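You operate a simulated robot arm through the tools that you are given. There is no shell and no other tool.

You run a simulated robot arm. Do the job below in one go: nothing can be reset, and whatever is moved stays where it is left.

## Task
Fit the battery showing green and press the joint on port 2.
Fine: the flat one in the tool goes in the battery tray; press once, then draw the tool back and leave it at that port.

Only the result counts: the job must be done as asked and must still hold three seconds after the hand-in. Knocking over, shifting, dropping, spilling or breaking anything else fails it.

## Robot
A 7-joint arm with a fingered hand, fixed in place. Base frame: the origin is on the floor under the middle of its stand, x ahead of it, y to its left, z up. Units: cm, degrees, N and s.
It reaches about 133.3 cm from its shoulder. Its first joint turns from -69.0 to 172.0 degrees. Payload 5 kg.
The tool frame sits at the grasp point between the pads (the TCP): z along the fingers, y along the line on which they close. The tips reach 3.2 cm beyond it. The gripper opens to 16 cm; its body begins 8.9 cm behind the TCP. The gripper is a hand of 3 fingers: y runs from the thumb to the fingers, the wrist lies at [0, 0, -25.2] in the tool frame, and closing takes about 1.5 s.
Orientation is told as [roll, pitch, yaw] about the base's x, y, z axes, in that order, counted from this pose: with the fingers straight down and closing along the base's y, the tool's x points along the base's -x, its y along +y and its z along -z.

## Interface
- The arm moves only by the tool nudge_tool. Its argument "moves" is one flat list of numbers, 7 for each row, row after row: the turn, a rotation vector about the tool's x, y, z in degrees, then the shift along the tool's x, y, z in cm, then the finger opening in cm, from 0 to 16. In form: [rx, ry, rz, x, y, z, claw, rx, ry, rz, x, y, z, claw, ...]. A call has 1 to 20 rows; each row is the pose to reach, as a shift and turn from the pose commanded when the call began, along the tool's axes at that moment. A row lasts 0.2 s, in which the tool goes at most 5 cm and 8.6 degrees; a call with a longer step from one row to the next is refused whole, and so is a gripper value outside its range. A pose out of reach is approached as far as the arm can. The call stops where the force on the tool passes 90 N (or 10 N more than at its start, if that is more) or the arm is blocked; 0.2 s more then pass. Each finger travels about 10.8 cm/s and halts on what it meets, pressing with about 21 N; the grip force reading is that of the motor and also rises with nothing between the fingers. The clock runs only during rows and for 0.2 s after the last one: add rows that repeat a pose to give the fingers time. It gives the time, the measured TCP pose, the force on the tool (base axes), the opening and the grip force at its end, in the units of the frame above (readings bear some noise), with the torque about the TCP (base axes, N m) and any sound that the robot's microphone picked up.
- Cameras (640 x 400 px; columns grow to the right, rows downward): "scene" is fixed at [40.04, -65.01, 164.09]; the picture's right is [0.57, -0.82, 0.00], its down [-0.44, -0.30, -0.84] and it looks along [0.69, 0.48, -0.54] (base axes); focal length 214 px, centre (320, 200). "wrist" rides on the gripper at [6.5, -0.4, -11.6] in the tool frame; the picture's right is [0.06, 1.00, 0.00], its down [-0.87, 0.05, -0.49] and it looks along [-0.49, 0.03, 0.87] (tool axes); focal length 261 px, centre (320, 200). There is no depth. A picture from a camera that has moved, and an enlarged one, comes with that camera's place and axes in the base frame and with its lens.
- get_image(camera): a new picture of that camera. The clock stands still meanwhile.
- move_column(by): slides the trunk up (or, below 0, down) by that many cm; the arm rides with it, the base frame stays. It gives what a move gives, with no picture.
- set_grasp(shape): the hand has 3 fingers and takes this shape, open, in about a second: jaw (thumb against the fingers, like two jaws); tri (thumb and two fingers); tip (a fingertip pinch); poke (one finger out to press); point (the index stretched); flat (the hand flat); cup (the hand cupped); fist (a fist). The gripper value then closes the fingers along that shape, each until it touches; the sizes above hold for jaw. It gives what a move gives, with no picture.
- enlarge(camera, box): a new picture of the part [left, top, right, bottom] of that camera's present view, enlarged. The clock stands still meanwhile.
- finish_job(): hands the job in; it is judged then, once.

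Places have to be worked out from the pictures, the camera data and where the tool is seen. Open the gripper and draw the arm clear of the work before you hand the job in, unless the task says otherwise.

The tools are called after "Emit:" by a JSON object that holds its "method" and its "body". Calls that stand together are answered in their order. nudge_tool: Moves the arm, as the interface text tells. Its arguments: {"type":"object","properties":{"moves":{"type":"array"}},"required":["moves"]} The other tools are called the same way: move_column (by) moves the trunk up or down; set_grasp (shape) gives the hand a shape; get_image (camera) takes a picture; enlarge (camera, box) takes an enlarged picture of a part of a camera's view; finish_job () hands the job in.

At the start:

```text
time: 0.0
position: [67.29, -34.08, 138.06]
orientation: [0.0, 0.1, 0.0]
ft_force: [0.0, 0.3, 0.8]
ft_torque: [0.04, 0.03, -0.02]
grip_width: 15.99
gripper_force: 0.0
shape: jaw
trunk travel left (down, up): [-70.0, 24.0]
```

scene: 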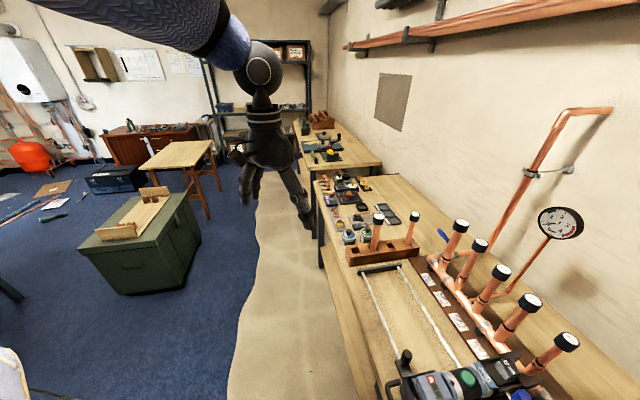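
wrist: 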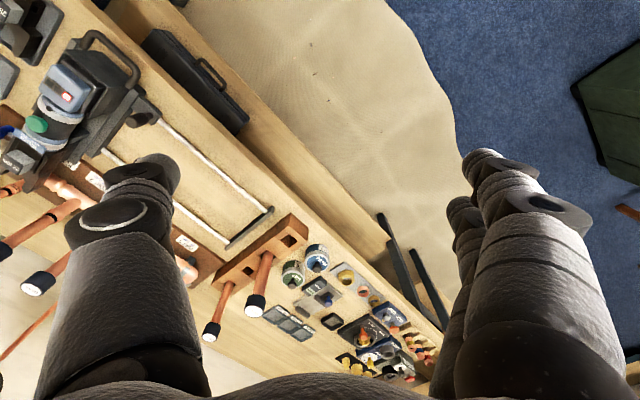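

I see a workbench with a press tool (with a red-lit flat battery), a manifold with five capped ports, and various items. I'll enlarge the views to learn the details before moving.

Emit:
{"method": "enlarge", "body": {"camera": "scene", "box": [340, 200, 600, 400]}}

Emit:
{"method": "enlarge", "body": {"camera": "scene", "box": [300, 110, 440, 260]}}

Emit:
{"method": "enlarge", "body": {"camera": "wrist", "box": [0, 0, 260, 200]}}

Emit:
{"method": "enlarge", "body": {"camera": "wrist", "box": [200, 200, 460, 400]}}

```text
2.00 times, centred on (470, 300) of scene
camera zoom: at [40.04, -65.01, 164.09], right [0.57, -0.82, 0.0], down [-0.44, -0.3, -0.84], along [0.69, 0.48, -0.54], focal length 429 px, centre (20, 0)
```

zoom: 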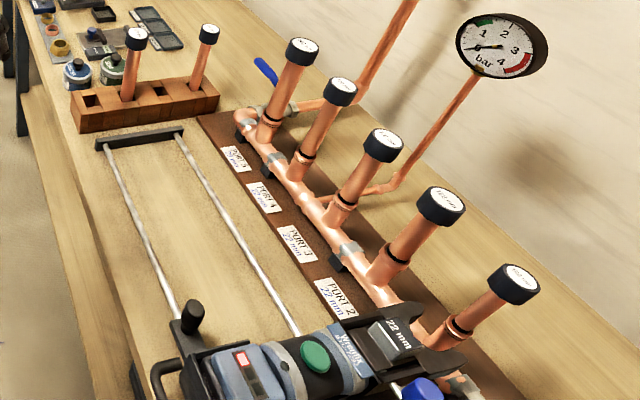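

```text
2.67 times, centred on (370, 185) of scene
camera zoom: at [40.04, -65.01, 164.09], right [0.57, -0.82, 0.0], down [-0.44, -0.3, -0.84], along [0.69, 0.48, -0.54], focal length 572 px, centre (187, 240)
```

zoom: 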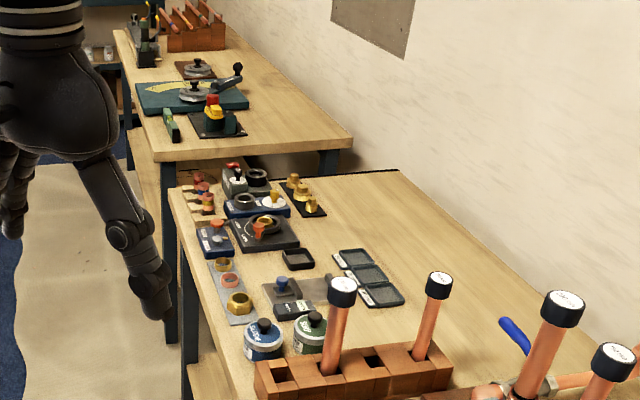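

```text
2.00 times, centred on (130, 100) of wrist
camera zoom: at [60.75, -34.51, 149.6], right [-0.06, 1.0, 0.0], down [0.87, 0.05, 0.49], along [0.49, 0.03, -0.87], focal length 521 px, centre (700, 400)
```

zoom: 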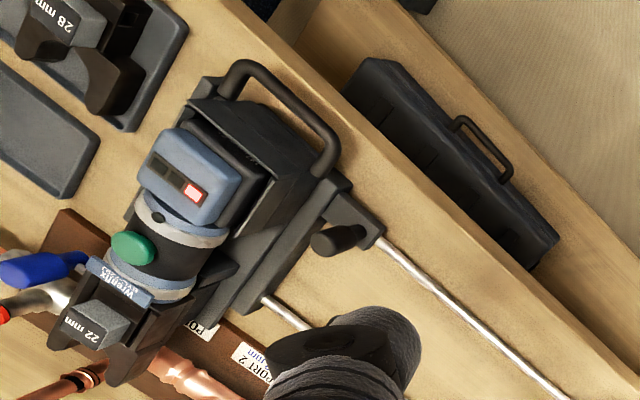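

```text
2.00 times, centred on (330, 300) of wrist
camera zoom: at [60.75, -34.51, 149.6], right [-0.06, 1.0, 0.0], down [0.87, 0.05, 0.49], along [0.49, 0.03, -0.87], focal length 521 px, centre (300, 0)
```

zoom: 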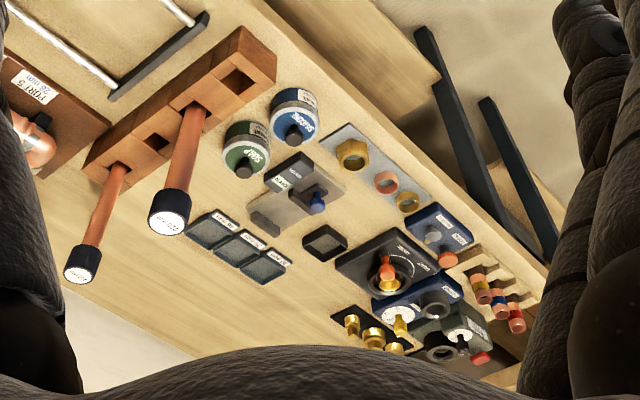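

The green button triangulates to about [73.7, -80.8, 105.9]. I need to see the near end of the bench (jaws, batteries), so I move the hand up and along -y for a wrist view.

Emit:
{"method": "nudge_tool", "body": {"moves": [0, 0, 0, 1, -4, -1, 16, 0, 0, 0, 2, -8, -2, 16, 0, 0, 0, 3, -12, -3, 16, 0, 0, 0, 4, -16, -4, 16, 0, 0, 0, 5, -20, -5, 16, 0, 0, 0, 6, -24, -6, 16, 0, 0, 0, 7, -28, -7, 16, 0, 0, 0, 8, -32, -8, 16, 0, 0, 0, 9, -36, -9, 16, 0, 0, 0, 10, -40, -10, 16]}}

Emit:
{"method": "get_image", "body": {"camera": "wrist"}}

Emit:
{"method": "get_image", "body": {"camera": "scene"}}

```text
time: 2.2
position: [57.44, -74.29, 147.59]
orientation: [0.1, -0.4, 0.0]
ft_force: [1.0, -0.3, -0.2]
ft_torque: [0.02, -0.01, 0.03]
grip_width: 15.96
gripper_force: 0.0
shape: jaw
out of reach, approached as far as the arm can: row 10
trunk travel left (down, up): [-70.0, 24.0]
```

```text
taken
camera wrist: at [50.68, -74.62, 159.07], right [-0.06, 1.0, 0.0], down [0.87, 0.05, 0.5], along [0.5, 0.03, -0.87], focal length 261 px, centre (320, 200)
```

wrist: 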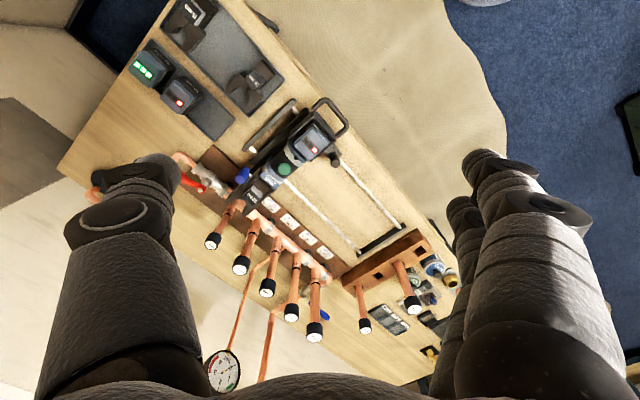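

```text
taken
```

scene: 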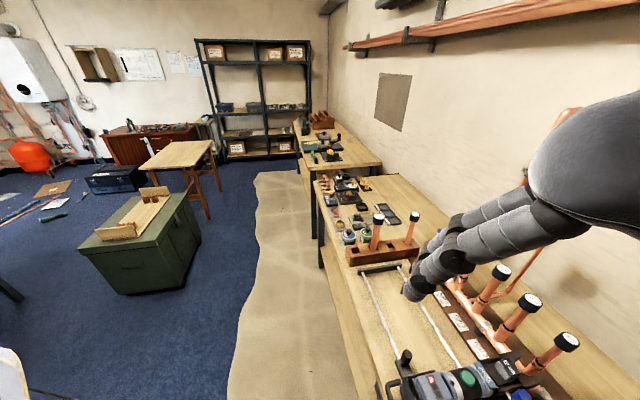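

The wrist view shows two batteries (one green, one red) on a tray near the -y end of the bench. I enlarge that area and the tool.

Emit:
{"method": "enlarge", "body": {"camera": "wrist", "box": [100, 0, 300, 150]}}

Emit:
{"method": "enlarge", "body": {"camera": "wrist", "box": [180, 80, 380, 230]}}

Emit:
{"method": "enlarge", "body": {"camera": "wrist", "box": [220, 170, 480, 350]}}

```text
2.67 times, centred on (200, 75) of wrist
camera zoom: at [50.68, -74.62, 159.07], right [-0.06, 1.0, 0.0], down [0.87, 0.05, 0.5], along [0.5, 0.03, -0.87], focal length 695 px, centre (640, 533)
```

zoom: 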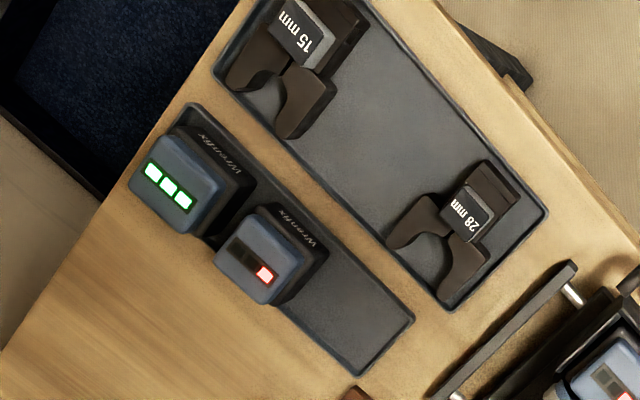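

```text
2.67 times, centred on (280, 155) of wrist
camera zoom: at [50.68, -74.62, 159.07], right [-0.06, 1.0, 0.0], down [0.87, 0.05, 0.5], along [0.5, 0.03, -0.87], focal length 695 px, centre (427, 320)
```

zoom: 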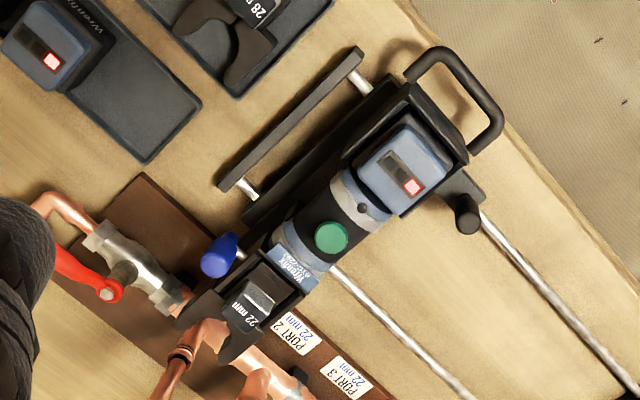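

```text
2.22 times, centred on (350, 260) of wrist
camera zoom: at [50.68, -74.62, 159.07], right [-0.06, 1.0, 0.0], down [0.87, 0.05, 0.5], along [0.5, 0.03, -0.87], focal length 579 px, centre (253, 67)
```

zoom: 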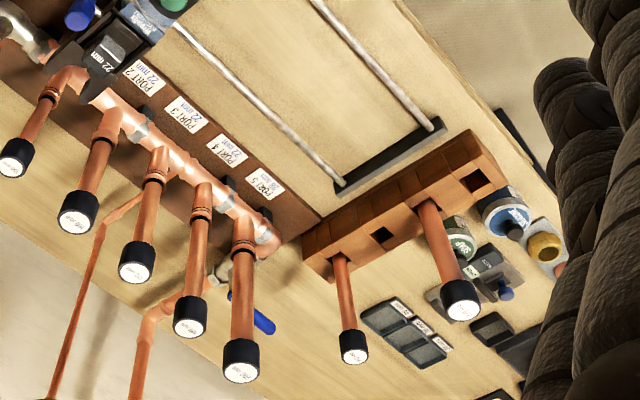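

The bench runs at about 45° in the base frame (rails along ~[0.71,0.70], tool forward along ~[0.70,-0.71]), with the bench top around z≈88. I turn the hand -45° about vertical to line it up with the bench.

Emit:
{"method": "nudge_tool", "body": {"moves": [0, 0, 7.5, 0, 1, 0, 16, 0, 0, 15, 0, 1, 0, 16, 0, 0, 22.5, 0, 1, 0, 16, 0, 0, 30, 0, 1, 0, 16, 0, 0, 37.5, 0, 1, 0, 16, 0, 0, 45, 0, 1, 0, 16]}}

Emit:
{"method": "get_image", "body": {"camera": "wrist"}}

Emit:
{"method": "get_image", "body": {"camera": "scene"}}

```text
time: 3.6
position: [57.35, -73.22, 147.58]
orientation: [0.2, -0.2, -45.1]
ft_force: [0.0, 0.2, -0.5]
ft_torque: [0.03, 0.01, -0.02]
grip_width: 16.0
gripper_force: 0.1
shape: jaw
trunk travel left (down, up): [-70.0, 24.0]
```

```text
taken
camera wrist: at [52.25, -68.76, 159.12], right [0.66, 0.75, 0.0], down [0.65, -0.58, 0.5], along [0.37, -0.33, -0.87], focal length 261 px, centre (320, 200)
```

wrist: 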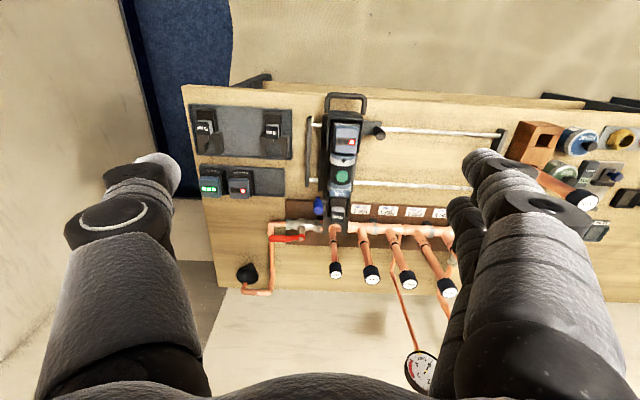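

```text
taken
```

scene: 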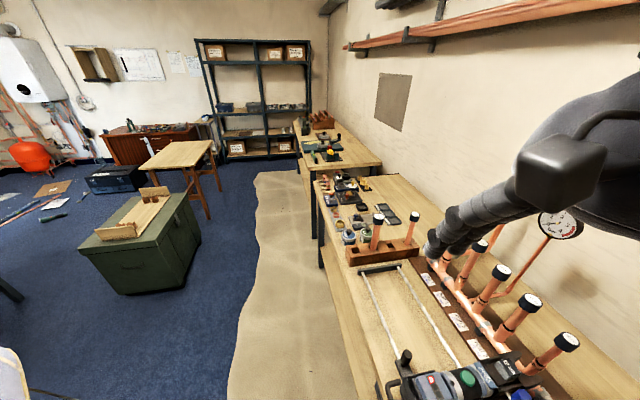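

The view is now aligned with the bench. I enlarge the battery tray and the press tool in this view.

Emit:
{"method": "enlarge", "body": {"camera": "wrist", "box": [180, 90, 310, 210]}}

Emit:
{"method": "enlarge", "body": {"camera": "wrist", "box": [270, 80, 420, 290]}}

Emit:
{"method": "enlarge", "body": {"camera": "scene", "box": [380, 300, 540, 400]}}

```text
3.33 times, centred on (245, 150) of wrist
camera zoom: at [52.25, -68.76, 159.12], right [0.66, 0.75, 0.0], down [0.65, -0.58, 0.5], along [0.37, -0.33, -0.87], focal length 869 px, centre (570, 367)
```

zoom: 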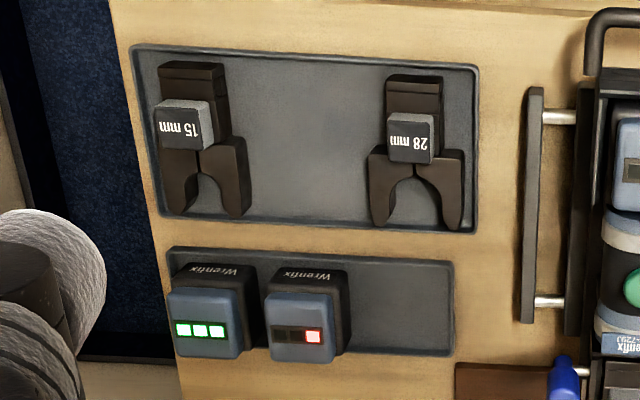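

```text
1.90 times, centred on (345, 185) of wrist
camera zoom: at [52.25, -68.76, 159.12], right [0.66, 0.75, 0.0], down [0.65, -0.58, 0.5], along [0.37, -0.33, -0.87], focal length 496 px, centre (272, 229)
```

zoom: 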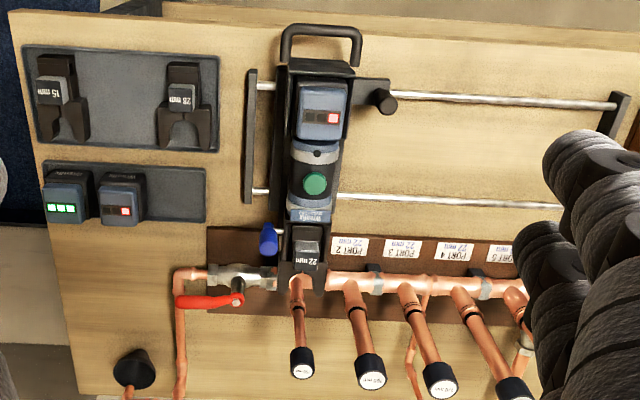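

```text
4.00 times, centred on (460, 350) of scene
camera zoom: at [40.04, -65.01, 164.09], right [0.57, -0.82, 0.0], down [-0.44, -0.3, -0.84], along [0.69, 0.48, -0.54], focal length 858 px, centre (-240, -400)
```

zoom: 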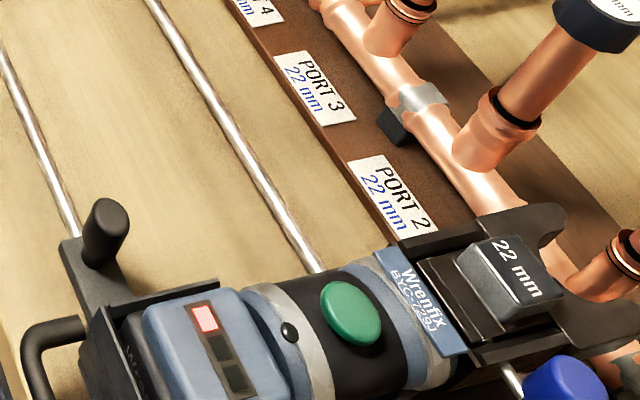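

The batteries stand upright (LED face up) in the tray with an empty space on the right; the tool sits on a rail carriage at port 1 with the 22 mm jaw. I lower the trunk to get a closer look at the tool.

Emit:
{"method": "move_column", "body": {"by": -22}}

Emit:
{"method": "get_image", "body": {"camera": "wrist"}}

Emit:
{"method": "get_image", "body": {"camera": "scene"}}

```text
time: 5.9
position: [57.24, -73.06, 125.5]
orientation: [0.2, -0.3, -45.1]
ft_force: [-0.1, 0.2, 0.3]
ft_torque: [-0.01, -0.02, 0.02]
grip_width: 15.99
gripper_force: 0.1
shape: jaw
trunk travel left (down, up): [-48.0, 46.0]
```

```text
taken
camera wrist: at [52.24, -68.74, 137.13], right [0.66, 0.75, 0.0], down [0.65, -0.58, 0.5], along [0.37, -0.33, -0.87], focal length 261 px, centre (320, 200)
```

wrist: 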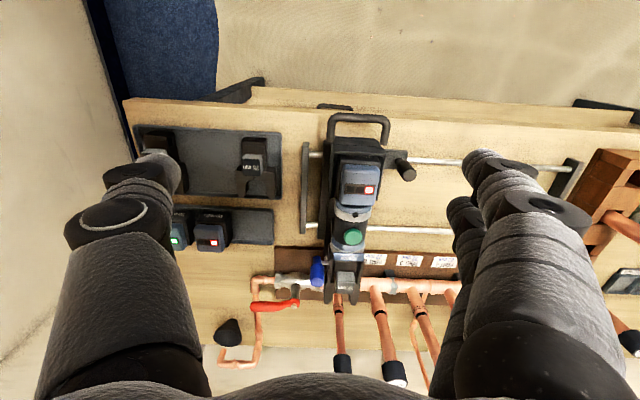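

```text
taken
```

scene: 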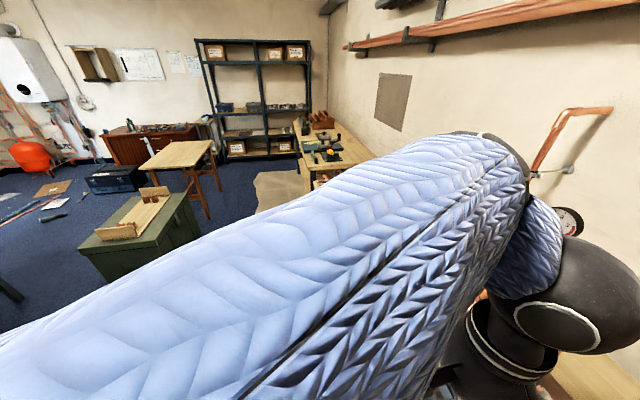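

Emit:
{"method": "enlarge", "body": {"camera": "wrist", "box": [290, 100, 430, 210]}}

Emit:
{"method": "enlarge", "body": {"camera": "wrist", "box": [290, 200, 430, 320]}}

```text
3.64 times, centred on (360, 155) of wrist
camera zoom: at [52.24, -68.74, 137.13], right [0.66, 0.75, 0.0], down [0.65, -0.58, 0.5], along [0.37, -0.33, -0.87], focal length 948 px, centre (174, 364)
```

zoom: 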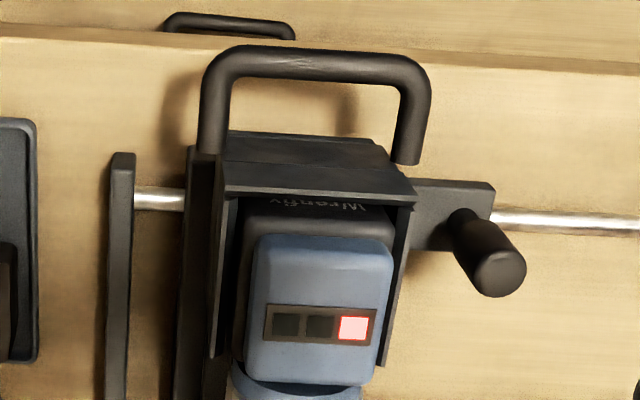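

```text
3.33 times, centred on (360, 260) of wrist
camera zoom: at [52.24, -68.74, 137.13], right [0.66, 0.75, 0.0], down [0.65, -0.58, 0.5], along [0.37, -0.33, -0.87], focal length 869 px, centre (187, 0)
```

zoom: 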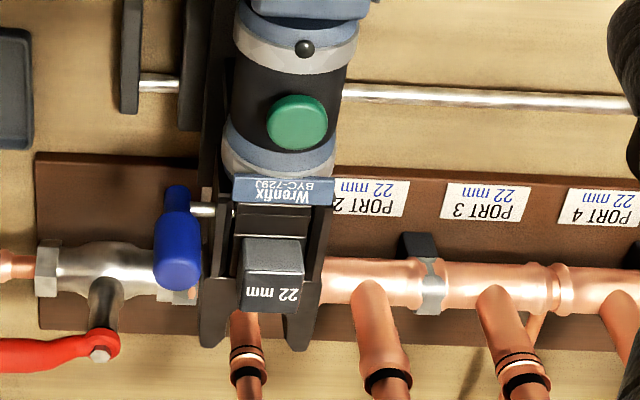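

The tool's battery sits in a cradle with low side walls, top at about [67.2, -74.9, 106.2]; a knob stands on the +u side at about [72.3, -69.3, 102.8]. I tilt the hand to get a low side view of the battery, handle and jaw.

Emit:
{"method": "nudge_tool", "body": {"moves": [0, -8, 0, 1.43, 1.14, 1.9, 16, 0, -16, 0, 2.86, 2.28, 3.8, 16, 0, -24, 0, 4.29, 3.42, 5.7, 16, 0, -32, 0, 5.72, 4.56, 7.6, 16, 0, -40, 0, 7.15, 5.7, 9.5, 16]}}

Emit:
{"method": "get_image", "body": {"camera": "wrist"}}

Emit:
{"method": "get_image", "body": {"camera": "scene"}}

```text
time: 7.1
position: [56.31, -64.19, 116.03]
orientation: [0.3, -40.4, -45.2]
ft_force: [0.7, -0.1, 0.1]
ft_torque: [-0.02, -0.01, -0.03]
grip_width: 15.99
gripper_force: 0.0
shape: jaw
trunk travel left (down, up): [-48.0, 46.0]
```

```text
taken
camera wrist: at [47.13, -55.49, 120.64], right [0.67, 0.74, -0.04], down [0.28, -0.21, 0.94], along [0.69, -0.64, -0.35], focal length 261 px, centre (320, 200)
```

wrist: 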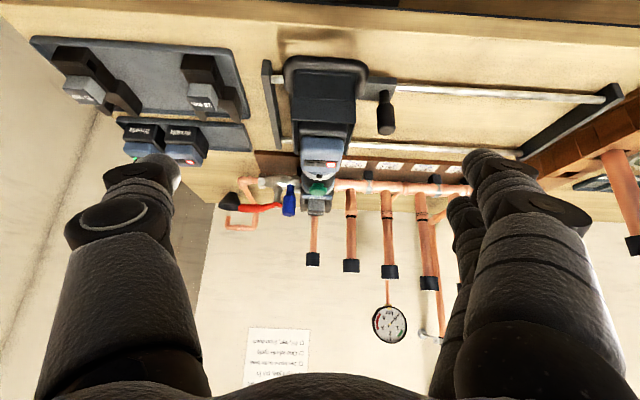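

```text
taken
```

scene: 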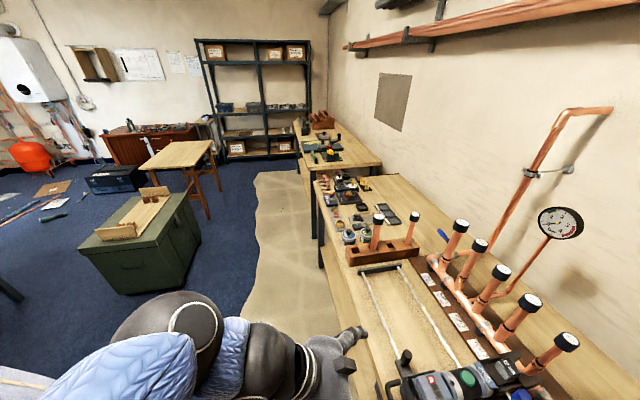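

Good low view; there is also a notice on the wall. I enlarge both.

Emit:
{"method": "enlarge", "body": {"camera": "wrist", "box": [250, 40, 430, 170]}}

Emit:
{"method": "enlarge", "body": {"camera": "wrist", "box": [240, 140, 440, 260]}}

Emit:
{"method": "enlarge", "body": {"camera": "wrist", "box": [235, 310, 330, 400]}}

Emit:
{"method": "enlarge", "body": {"camera": "wrist", "box": [30, 30, 260, 190]}}

```text
3.08 times, centred on (340, 105) of wrist
camera zoom: at [47.13, -55.49, 120.64], right [0.67, 0.74, -0.04], down [0.28, -0.21, 0.94], along [0.69, -0.64, -0.35], focal length 802 px, centre (258, 492)
```

zoom: 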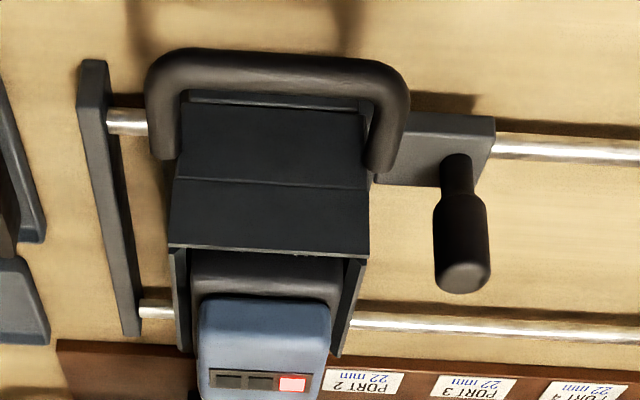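

```text
3.20 times, centred on (340, 200) of wrist
camera zoom: at [47.13, -55.49, 120.64], right [0.67, 0.74, -0.04], down [0.28, -0.21, 0.94], along [0.69, -0.64, -0.35], focal length 834 px, centre (256, 200)
```

zoom: 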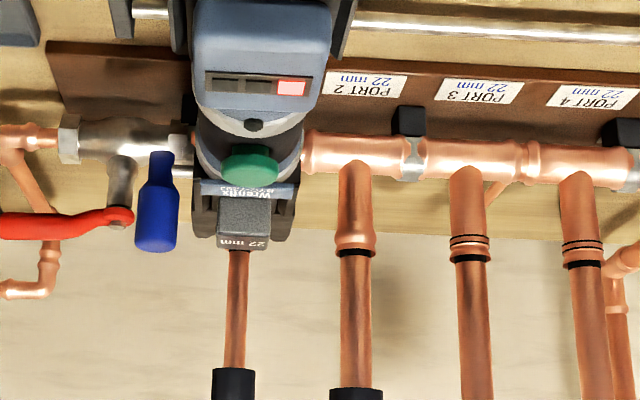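

```text
4.44 times, centred on (282, 355) of wrist
camera zoom: at [47.13, -55.49, 120.64], right [0.67, 0.74, -0.04], down [0.28, -0.21, 0.94], along [0.69, -0.64, -0.35], focal length 1158 px, centre (487, -489)
```

zoom: 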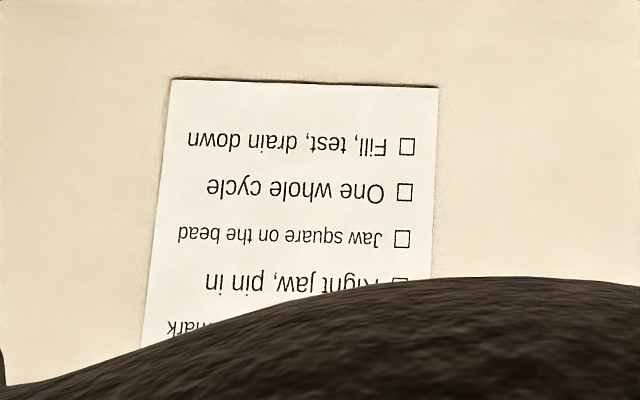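

```text
2.50 times, centred on (145, 110) of wrist
camera zoom: at [47.13, -55.49, 120.64], right [0.67, 0.74, -0.04], down [0.28, -0.21, 0.94], along [0.69, -0.64, -0.35], focal length 652 px, centre (758, 425)
```

zoom: 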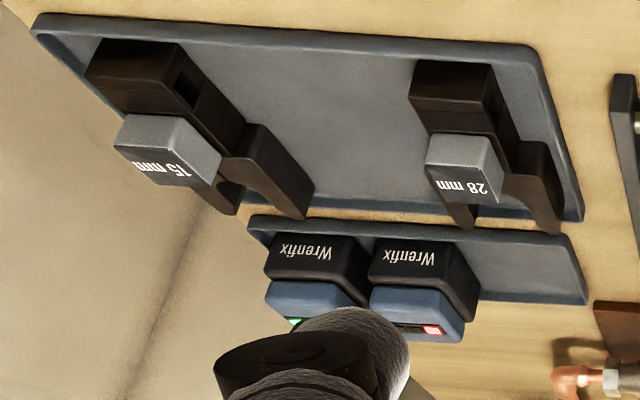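

The notice lists "right jaw, pin in; jaw square on the bead; one whole cycle". The flat battery sticks about 4 cm out of its cradle, top near [68.2, -75.2, 104.5], so I plan a grip along the rail direction. I straighten the hand above it and check the view.

Emit:
{"method": "nudge_tool", "body": {"moves": [0, 8.08, 0, -2.98, 0.12, 1.49, 16, 0, 16.16, 0, -5.96, 0.25, 2.99, 16, 0, 24.24, 0, -8.94, 0.37, 4.48, 16, 0, 32.32, 0, -11.92, 0.5, 5.98, 16, 0, 40.4, 0, -14.9, 0.62, 7.47, 16]}}

Emit:
{"method": "get_image", "body": {"camera": "wrist"}}

Emit:
{"method": "get_image", "body": {"camera": "scene"}}

```text
time: 8.3
position: [68.51, -75.0, 119.78]
orientation: [0.0, 0.3, -45.0]
ft_force: [2.0, -0.3, 0.7]
ft_torque: [0.02, 0.13, 0.01]
grip_width: 15.99
gripper_force: 0.1
shape: jaw
trunk travel left (down, up): [-48.0, 46.0]
```

```text
taken
camera wrist: at [63.57, -70.68, 131.38], right [0.66, 0.75, 0.0], down [0.65, -0.58, 0.49], along [0.37, -0.32, -0.87], focal length 261 px, centre (320, 200)
```

wrist: 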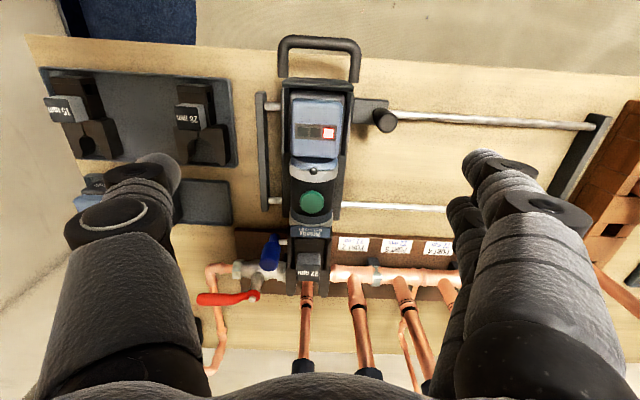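

```text
taken
```

scene: 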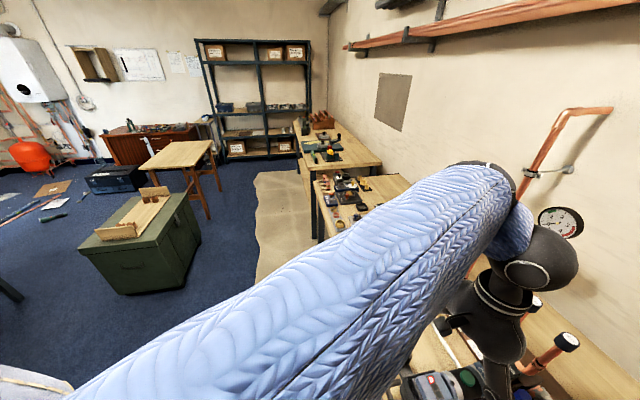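

The battery top appears right under the TCP. I zoom to measure the battery and its offset exactly.

Emit:
{"method": "enlarge", "body": {"camera": "wrist", "box": [260, 75, 380, 175]}}

Emit:
{"method": "enlarge", "body": {"camera": "wrist", "box": [240, 180, 400, 310]}}

```text
4.00 times, centred on (320, 125) of wrist
camera zoom: at [63.57, -70.68, 131.38], right [0.66, 0.75, 0.0], down [0.65, -0.58, 0.49], along [0.37, -0.32, -0.87], focal length 1043 px, centre (320, 500)
```

zoom: 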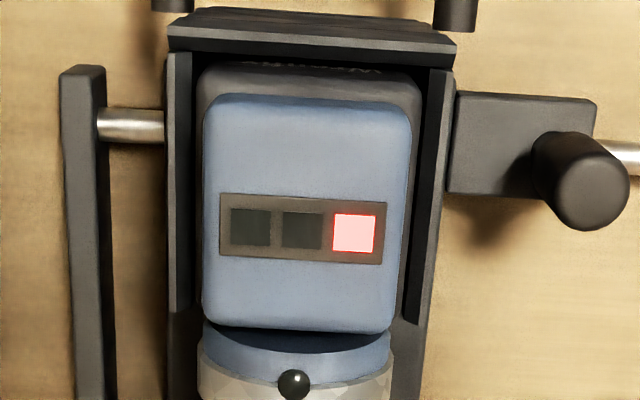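

```text
3.08 times, centred on (320, 245) of wrist
camera zoom: at [63.57, -70.68, 131.38], right [0.66, 0.75, 0.0], down [0.65, -0.58, 0.49], along [0.37, -0.32, -0.87], focal length 802 px, centre (320, 62)
```

zoom: 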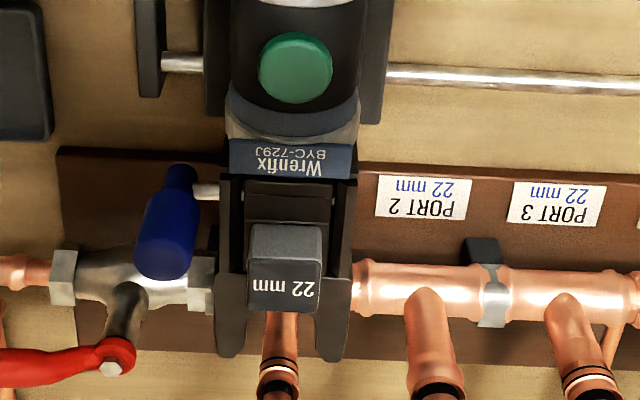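

The cap is 5 cm wide and the hand is aligned with it to within a degree; it sits 0.4 cm toward -u and 0.2 cm toward +w of the TCP. I correct this, narrow the fingers to 9 cm (to stay clear of the knob) and descend partway.

Emit:
{"method": "nudge_tool", "body": {"moves": [0, 0, 0, -0.1, -0.2, 0, 12, 0, 0, 0, -0.18, -0.41, 0, 9, 0, 0, 0, -0.18, -0.41, 3, 9, 0, 0, 0, -0.18, -0.41, 6, 9, 0, 0, 0, -0.18, -0.41, 9, 9]}}

Emit:
{"method": "get_image", "body": {"camera": "wrist"}}

Emit:
{"method": "get_image", "body": {"camera": "scene"}}

```text
time: 9.5
position: [68.02, -75.5, 110.93]
orientation: [0.2, 0.2, -45.0]
ft_force: [-0.1, -0.1, -0.4]
ft_torque: [0.04, 0.02, 0.02]
grip_width: 9.07
gripper_force: 0.0
shape: jaw
trunk travel left (down, up): [-48.0, 46.0]
```

```text
taken
camera wrist: at [63.1, -71.29, 122.5], right [0.66, 0.75, 0.0], down [0.65, -0.58, 0.49], along [0.37, -0.32, -0.87], focal length 261 px, centre (320, 200)
```

wrist: 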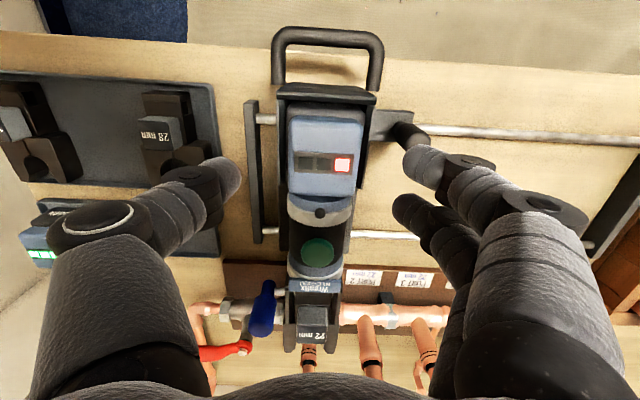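

```text
taken
```

scene: 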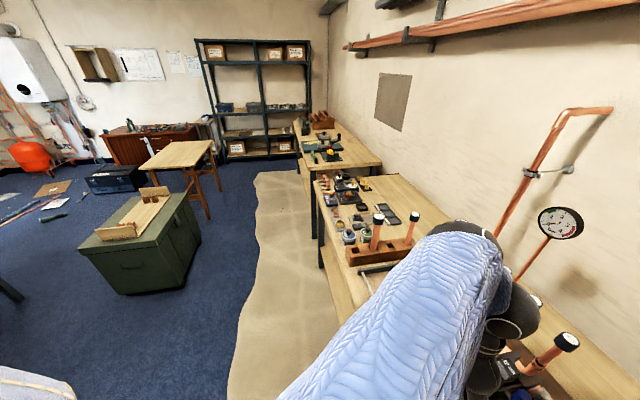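

The hand ended slightly off; I zoom in to re-measure the cap position relative to the TCP before descending.

Emit:
{"method": "enlarge", "body": {"camera": "wrist", "box": [240, 90, 400, 190]}}

```text
4.00 times, centred on (320, 140) of wrist
camera zoom: at [63.1, -71.29, 122.5], right [0.66, 0.75, 0.0], down [0.65, -0.58, 0.49], along [0.37, -0.32, -0.87], focal length 1043 px, centre (320, 440)
```

zoom: 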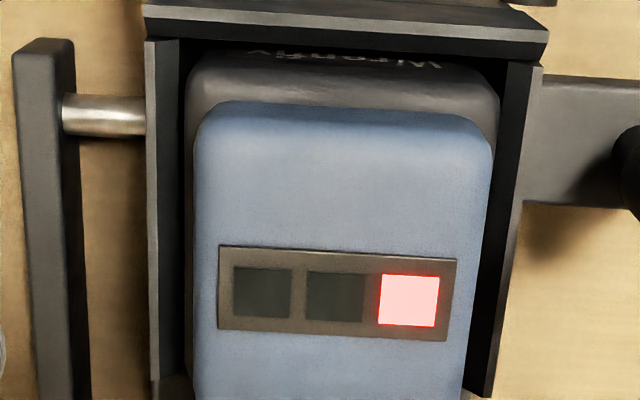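

The cap is 0.3 cm toward +u of the TCP. I shift, descend 5.7 cm so that tips are at about z 102 (above the cradle walls), without closing yet.

Emit:
{"method": "nudge_tool", "body": {"moves": [0, 0, 0, 0, 0.3, 1.9, 9, 0, 0, 0, 0, 0.3, 3.8, 9, 0, 0, 0, 0, 0.3, 5.7, 9]}}

Emit:
{"method": "get_image", "body": {"camera": "wrist"}}

Emit:
{"method": "get_image", "body": {"camera": "scene"}}

```text
time: 10.3
position: [68.24, -75.28, 105.14]
orientation: [0.2, 0.2, -45.0]
ft_force: [0.1, -0.5, -0.6]
ft_torque: [0.04, -0.01, 0.03]
grip_width: 9.04
gripper_force: 0.1
shape: jaw
trunk travel left (down, up): [-48.0, 46.0]
```

```text
taken
camera wrist: at [63.26, -71.02, 116.8], right [0.66, 0.75, 0.0], down [0.65, -0.58, 0.49], along [0.37, -0.32, -0.87], focal length 261 px, centre (320, 200)
```

wrist: 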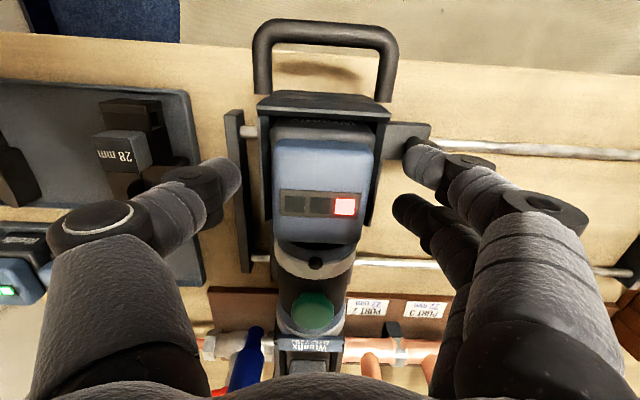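

```text
taken
```

scene: 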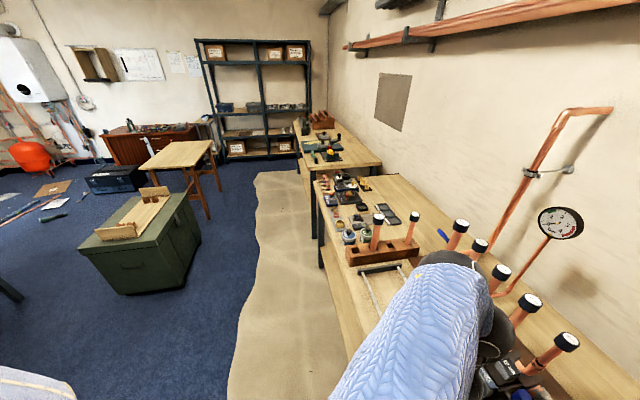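

The cap is centred between the fingers, which are above the cradle walls. I close on it and check the grip.

Emit:
{"method": "nudge_tool", "body": {"moves": [0, 0, 0, 0, 0, 0, 6, 0, 0, 0, 0, 0, 0, 3, 0, 0, 0, 0, 0, 0, 2, 0, 0, 0, 0, 0, 0, 2, 0, 0, 0, 0, 0, 0, 2, 0, 0, 0, 0, 0, 0, 2]}}

Emit:
{"method": "get_image", "body": {"camera": "wrist"}}

```text
time: 11.7
position: [68.23, -75.2, 105.39]
orientation: [0.1, 0.2, -45.0]
ft_force: [2.2, -2.5, 11.9]
ft_torque: [0.11, -0.2, -0.04]
grip_width: 4.77
gripper_force: 21.3
shape: jaw
trunk travel left (down, up): [-48.0, 46.0]
```

```text
taken
camera wrist: at [63.2, -70.89, 117.0], right [0.66, 0.75, 0.0], down [0.65, -0.58, 0.49], along [0.37, -0.32, -0.87], focal length 261 px, centre (320, 200)
```

wrist: 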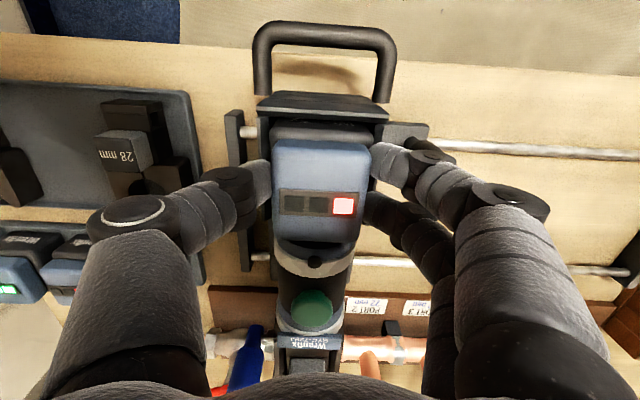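

Grip is firm at 4.77 cm. I lift gently straight up a few cm.

Emit:
{"method": "nudge_tool", "body": {"moves": [0, 0, 0, 0, 0, -0.5, 2, 0, 0, 0, 0, 0, -1, 2, 0, 0, 0, 0, 0, -1.5, 2, 0, 0, 0, 0, 0, -2, 2, 0, 0, 0, 0, 0, -3, 2, 0, 0, 0, 0, 0, -4, 2]}}

Emit:
{"method": "get_image", "body": {"camera": "wrist"}}

```text
time: 13.1
position: [68.32, -75.22, 109.3]
orientation: [0.3, 0.3, -45.0]
ft_force: [-1.0, 0.1, -4.5]
ft_torque: [0.01, -0.04, 0.01]
grip_width: 4.7
gripper_force: 21.1
shape: jaw
trunk travel left (down, up): [-48.0, 46.0]
```

```text
taken
camera wrist: at [63.26, -70.95, 120.86], right [0.66, 0.75, 0.0], down [0.65, -0.58, 0.49], along [0.37, -0.32, -0.87], focal length 261 px, centre (320, 200)
```

wrist: 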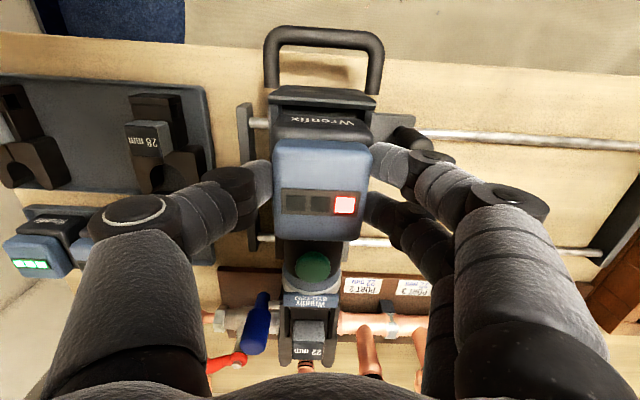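

The battery is coming out (weight ~4.5 N). I lift it clear, well above everything.

Emit:
{"method": "nudge_tool", "body": {"moves": [0, 0, 0, 0, 0, -2, 2, 0, 0, 0, 0, 0, -4, 2, 0, 0, 0, 0, 0, -6, 2, 0, 0, 0, 0, 0, -8, 2, 0, 0, 0, 0, 0, -11, 2, 0, 0, 0, 0, 0, -14, 2]}}

Emit:
{"method": "get_image", "body": {"camera": "wrist"}}

Emit:
{"method": "get_image", "body": {"camera": "scene"}}

```text
time: 14.5
position: [67.75, -75.31, 122.3]
orientation: [0.5, -0.2, -45.0]
ft_force: [-0.7, 0.5, -3.3]
ft_torque: [0.09, -0.02, 0.01]
grip_width: 4.65
gripper_force: 21.1
shape: jaw
out of reach, approached as far as the arm can: row 6
trunk travel left (down, up): [-48.0, 46.0]
```

```text
taken
camera wrist: at [62.67, -70.96, 133.73], right [0.66, 0.75, 0.01], down [0.65, -0.58, 0.49], along [0.37, -0.32, -0.87], focal length 261 px, centre (320, 200)
```

wrist: 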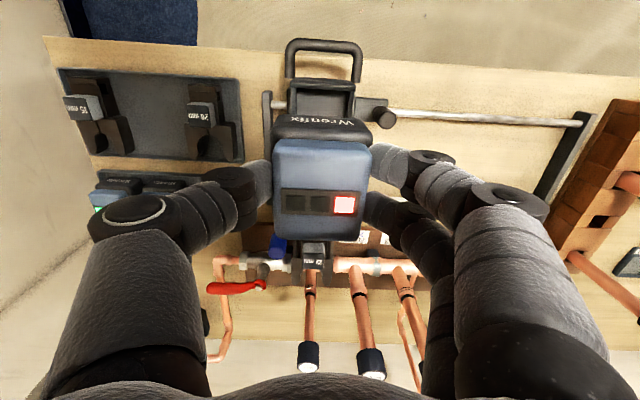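

```text
taken
```

scene: 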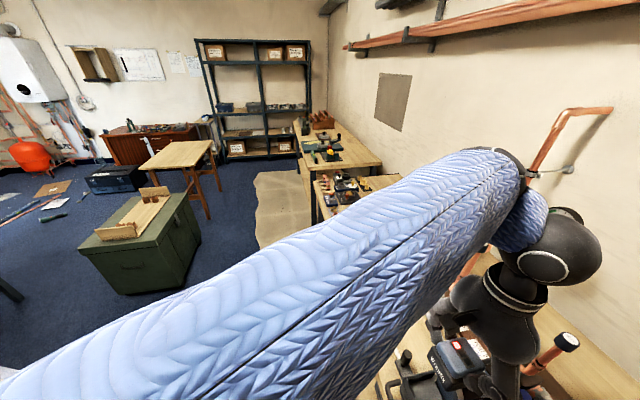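

The arm is near its reach limit here, which suggests the shoulder is too low. I raise the trunk and afterwards lower the arm back down to gain horizontal reach.

Emit:
{"method": "move_column", "body": {"by": 35}}

Emit:
{"method": "nudge_tool", "body": {"moves": [0, 0, 0, 0, 0, 4, 2, 0, 0, 0, 0, 0, 8, 2, 0, 0, 0, 0, 0, 12, 2, 0, 0, 0, 0, 0, 16, 2, 0, 0, 0, 0, 0, 20, 2, 0, 0, 0, 0, 0, 24, 2, 0, 0, 0, 0, 0, 28, 2, 0, 0, 0, 0, 0, 32, 2, 0, 0, 0, 0, 0, 35, 2]}}

Emit:
{"method": "get_image", "body": {"camera": "scene"}}

Emit:
{"method": "get_image", "body": {"camera": "wrist"}}

```text
time: 17.9
position: [67.89, -75.19, 157.12]
orientation: [0.4, -0.2, -44.9]
ft_force: [0.0, -0.5, -3.7]
ft_torque: [0.01, 0.02, 0.02]
grip_width: 4.66
gripper_force: 21.2
shape: jaw
trunk travel left (down, up): [-83.0, 11.0]
```

```text
time: 19.9
position: [68.03, -75.13, 121.95]
orientation: [0.4, -0.1, -44.9]
ft_force: [0.5, 0.6, -4.1]
ft_torque: [0.06, 0.01, 0.0]
grip_width: 4.64
gripper_force: 20.9
shape: jaw
trunk travel left (down, up): [-83.0, 11.0]
```

```text
taken
```

scene: 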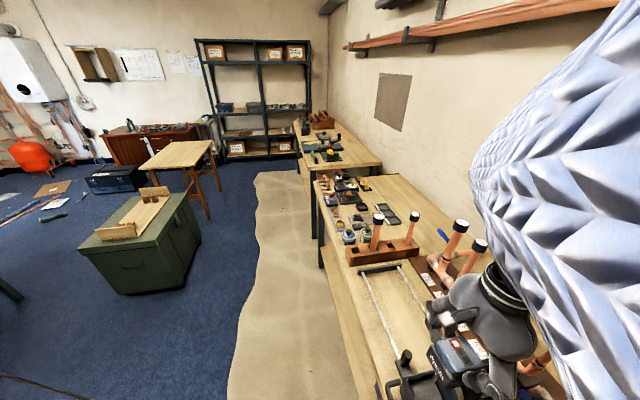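

```text
taken
camera wrist: at [63.0, -70.77, 133.6], right [0.66, 0.75, 0.01], down [0.65, -0.58, 0.49], along [0.37, -0.32, -0.87], focal length 261 px, centre (320, 200)
```

wrist: 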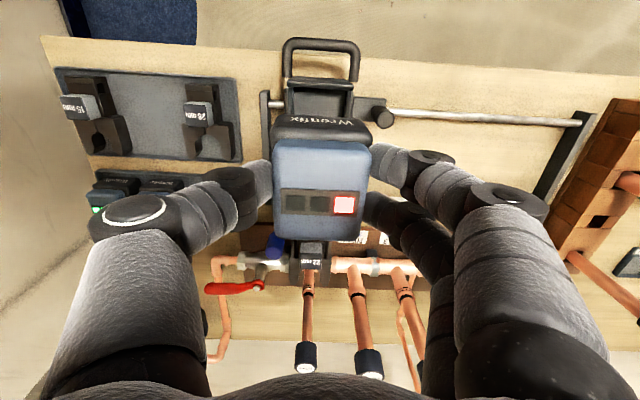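

Reach is recovered. I now turn the hand by 90° (to yaw +45) so that the fingers will lie across the tray's free sides, holding height.

Emit:
{"method": "nudge_tool", "body": {"moves": [0, 0, -8.2, 0, 0, 0, 2, 0, 0, -16.4, 0, 0, 0, 2, 0, 0, -24.6, 0, 0, 0, 2, 0, 0, -32.8, 0, 0, 0, 2, 0, 0, -41, 0, 0, 0, 2, 0, 0, -49.2, 0, 0, 0, 2, 0, 0, -57.4, 0, 0, 0, 2, 0, 0, -65.6, 0, 0, 0, 2, 0, 0, -73.8, 0, 0, 0, 2, 0, 0, -82, 0, 0, 0, 2, 0, 0, -90, 0, 0, 0, 2]}}

Emit:
{"method": "get_image", "body": {"camera": "wrist"}}

```text
time: 22.4
position: [68.09, -75.1, 122.19]
orientation: [-0.1, -0.4, 45.0]
ft_force: [1.2, -0.1, -4.1]
ft_torque: [-0.02, 0.03, -0.04]
grip_width: 4.66
gripper_force: 21.4
shape: jaw
trunk travel left (down, up): [-83.0, 11.0]
```

```text
taken
camera wrist: at [63.57, -80.0, 133.7], right [-0.75, 0.66, 0.0], down [0.57, 0.65, 0.5], along [0.33, 0.37, -0.87], focal length 261 px, centre (320, 200)
```

wrist: 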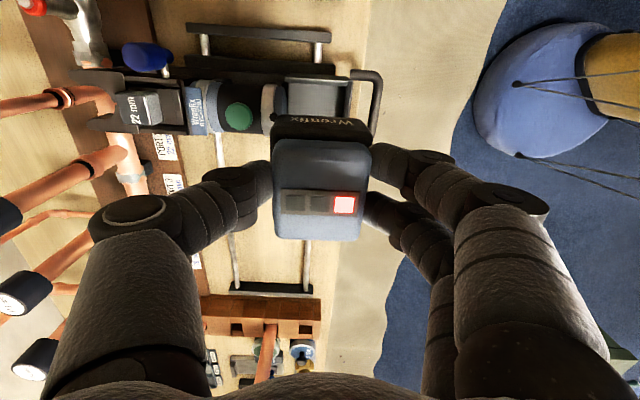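

The rotation works; now I carry the battery over to the tray's empty slot (estimated centre [66.8, -100.2]) at the same height.

Emit:
{"method": "nudge_tool", "body": {"moves": [0, 0, 0, 3.1, -2.8, 0, 2, 0, 0, 0, 6.2, -5.6, 0, 2, 0, 0, 0, 9.3, -8.4, 0, 2, 0, 0, 0, 12.4, -11.2, 0, 2, 0, 0, 0, 15.5, -14, 0, 2, 0, 0, 0, 18.67, -16.8, 0, 2]}}

Emit:
{"method": "get_image", "body": {"camera": "wrist"}}

Emit:
{"method": "get_image", "body": {"camera": "scene"}}

```text
time: 23.8
position: [66.71, -100.31, 122.0]
orientation: [0.0, -0.5, 45.0]
ft_force: [-0.1, -0.2, -4.1]
ft_torque: [0.02, 0.0, -0.02]
grip_width: 4.62
gripper_force: 21.0
shape: jaw
trunk travel left (down, up): [-83.0, 11.0]
```

```text
taken
camera wrist: at [62.32, -105.25, 133.46], right [-0.75, 0.66, 0.0], down [0.57, 0.65, 0.5], along [0.33, 0.37, -0.87], focal length 261 px, centre (320, 200)
```

wrist: 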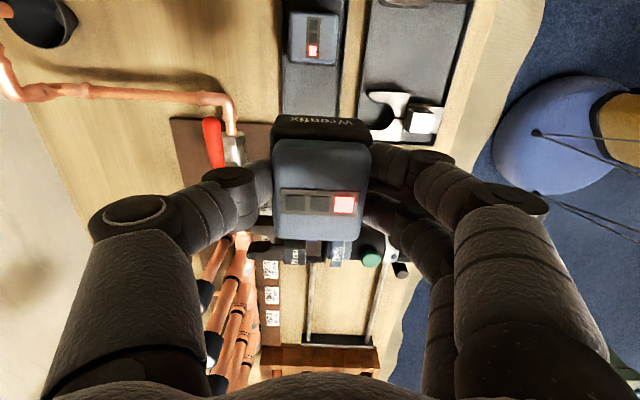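

```text
taken
```

scene: 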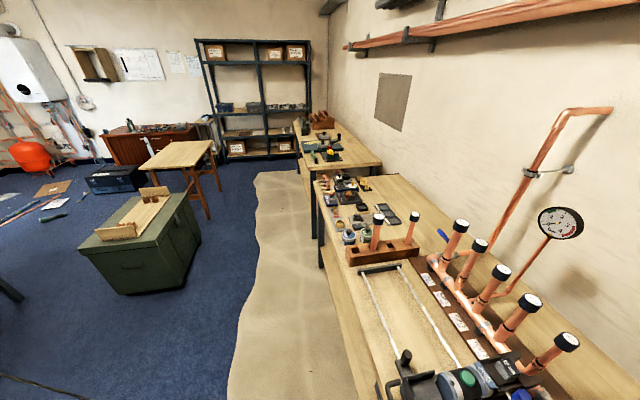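

I am over the tray; I enlarge the region to locate the red battery, the tray edges and the slot precisely.

Emit:
{"method": "enlarge", "body": {"camera": "wrist", "box": [240, 0, 460, 140]}}

Emit:
{"method": "enlarge", "body": {"camera": "scene", "box": [380, 330, 540, 400]}}

```text
2.86 times, centred on (350, 70) of wrist
camera zoom: at [62.32, -105.25, 133.46], right [-0.75, 0.66, 0.0], down [0.57, 0.65, 0.5], along [0.33, 0.37, -0.87], focal length 745 px, centre (234, 571)
```

zoom: 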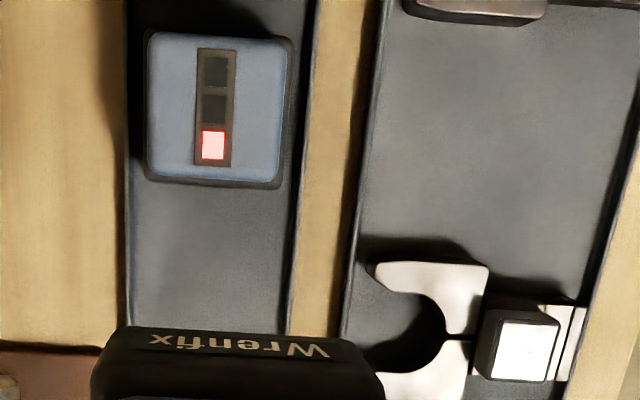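

```text
4.00 times, centred on (460, 365) of scene
camera zoom: at [40.04, -65.01, 164.09], right [0.57, -0.82, 0.0], down [-0.44, -0.3, -0.84], along [0.69, 0.48, -0.54], focal length 858 px, centre (-240, -460)
```

zoom: 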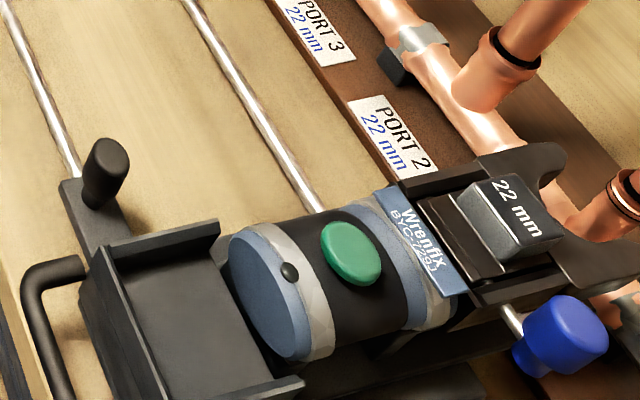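

The red battery centre measures at tool offset (8.15, -1.16), and the tray is centred 1.2 cm toward +w of me. I shift into the slot centre and descend to just above contact.

Emit:
{"method": "nudge_tool", "body": {"moves": [0, 0, 0, 0.74, -1.2, 0, 2, 0, 0, 0, 0.74, -1.2, 4.5, 2, 0, 0, 0, 0.74, -1.2, 9, 2, 0, 0, 0, 0.74, -1.2, 13, 2]}}

Emit:
{"method": "get_image", "body": {"camera": "wrist"}}

Emit:
{"method": "get_image", "body": {"camera": "scene"}}

```text
time: 24.8
position: [67.25, -101.59, 108.92]
orientation: [-0.1, -0.4, 45.0]
ft_force: [0.3, -0.6, -4.4]
ft_torque: [0.01, 0.02, 0.0]
grip_width: 4.63
gripper_force: 21.3
shape: jaw
trunk travel left (down, up): [-83.0, 11.0]
```

```text
taken
camera wrist: at [62.8, -106.56, 120.47], right [-0.75, 0.66, 0.0], down [0.57, 0.65, 0.5], along [0.33, 0.37, -0.87], focal length 261 px, centre (320, 200)
```

wrist: 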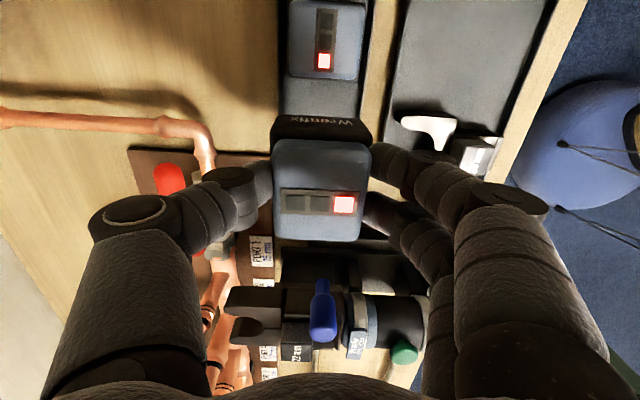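

```text
taken
```

scene: 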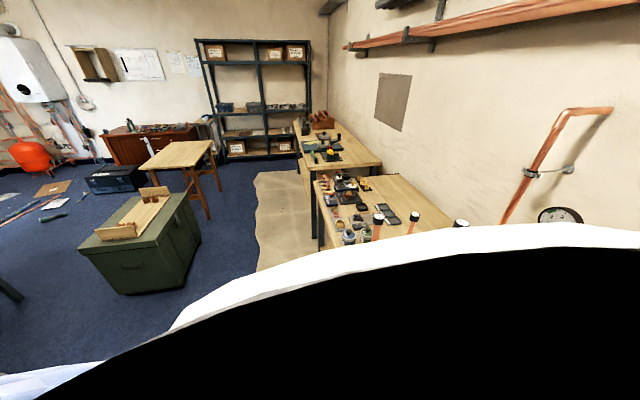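

I check the alignment of the held battery with the tray in an enlarged view.

Emit:
{"method": "enlarge", "body": {"camera": "wrist", "box": [240, 0, 440, 290]}}

Emit:
{"method": "enlarge", "body": {"camera": "wrist", "box": [200, 220, 440, 370]}}

```text
1.38 times, centred on (340, 145) of wrist
camera zoom: at [62.8, -106.56, 120.47], right [-0.75, 0.66, 0.0], down [0.57, 0.65, 0.5], along [0.33, 0.37, -0.87], focal length 360 px, centre (292, 276)
```

zoom: 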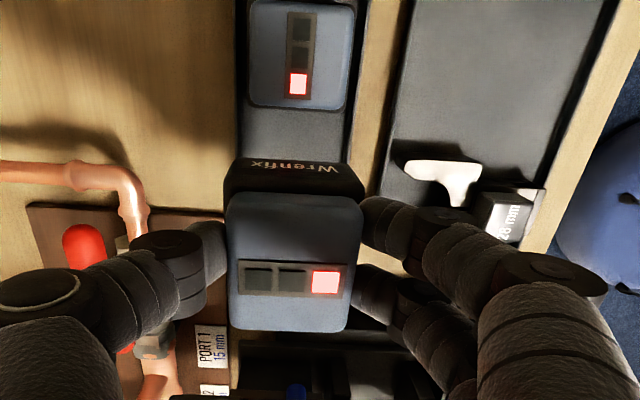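

```text
2.67 times, centred on (320, 295) of wrist
camera zoom: at [62.8, -106.56, 120.47], right [-0.75, 0.66, 0.0], down [0.57, 0.65, 0.5], along [0.33, 0.37, -0.87], focal length 695 px, centre (320, -53)
```

zoom: 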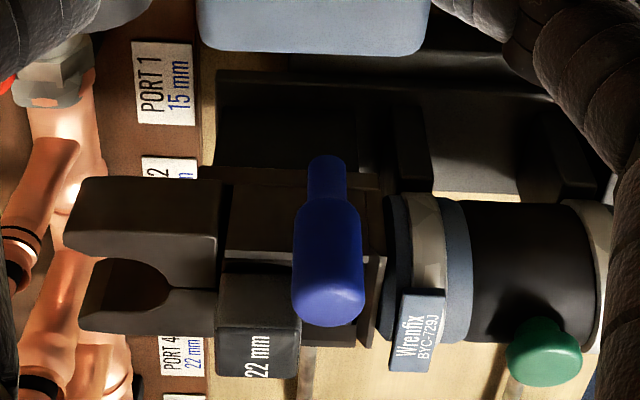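

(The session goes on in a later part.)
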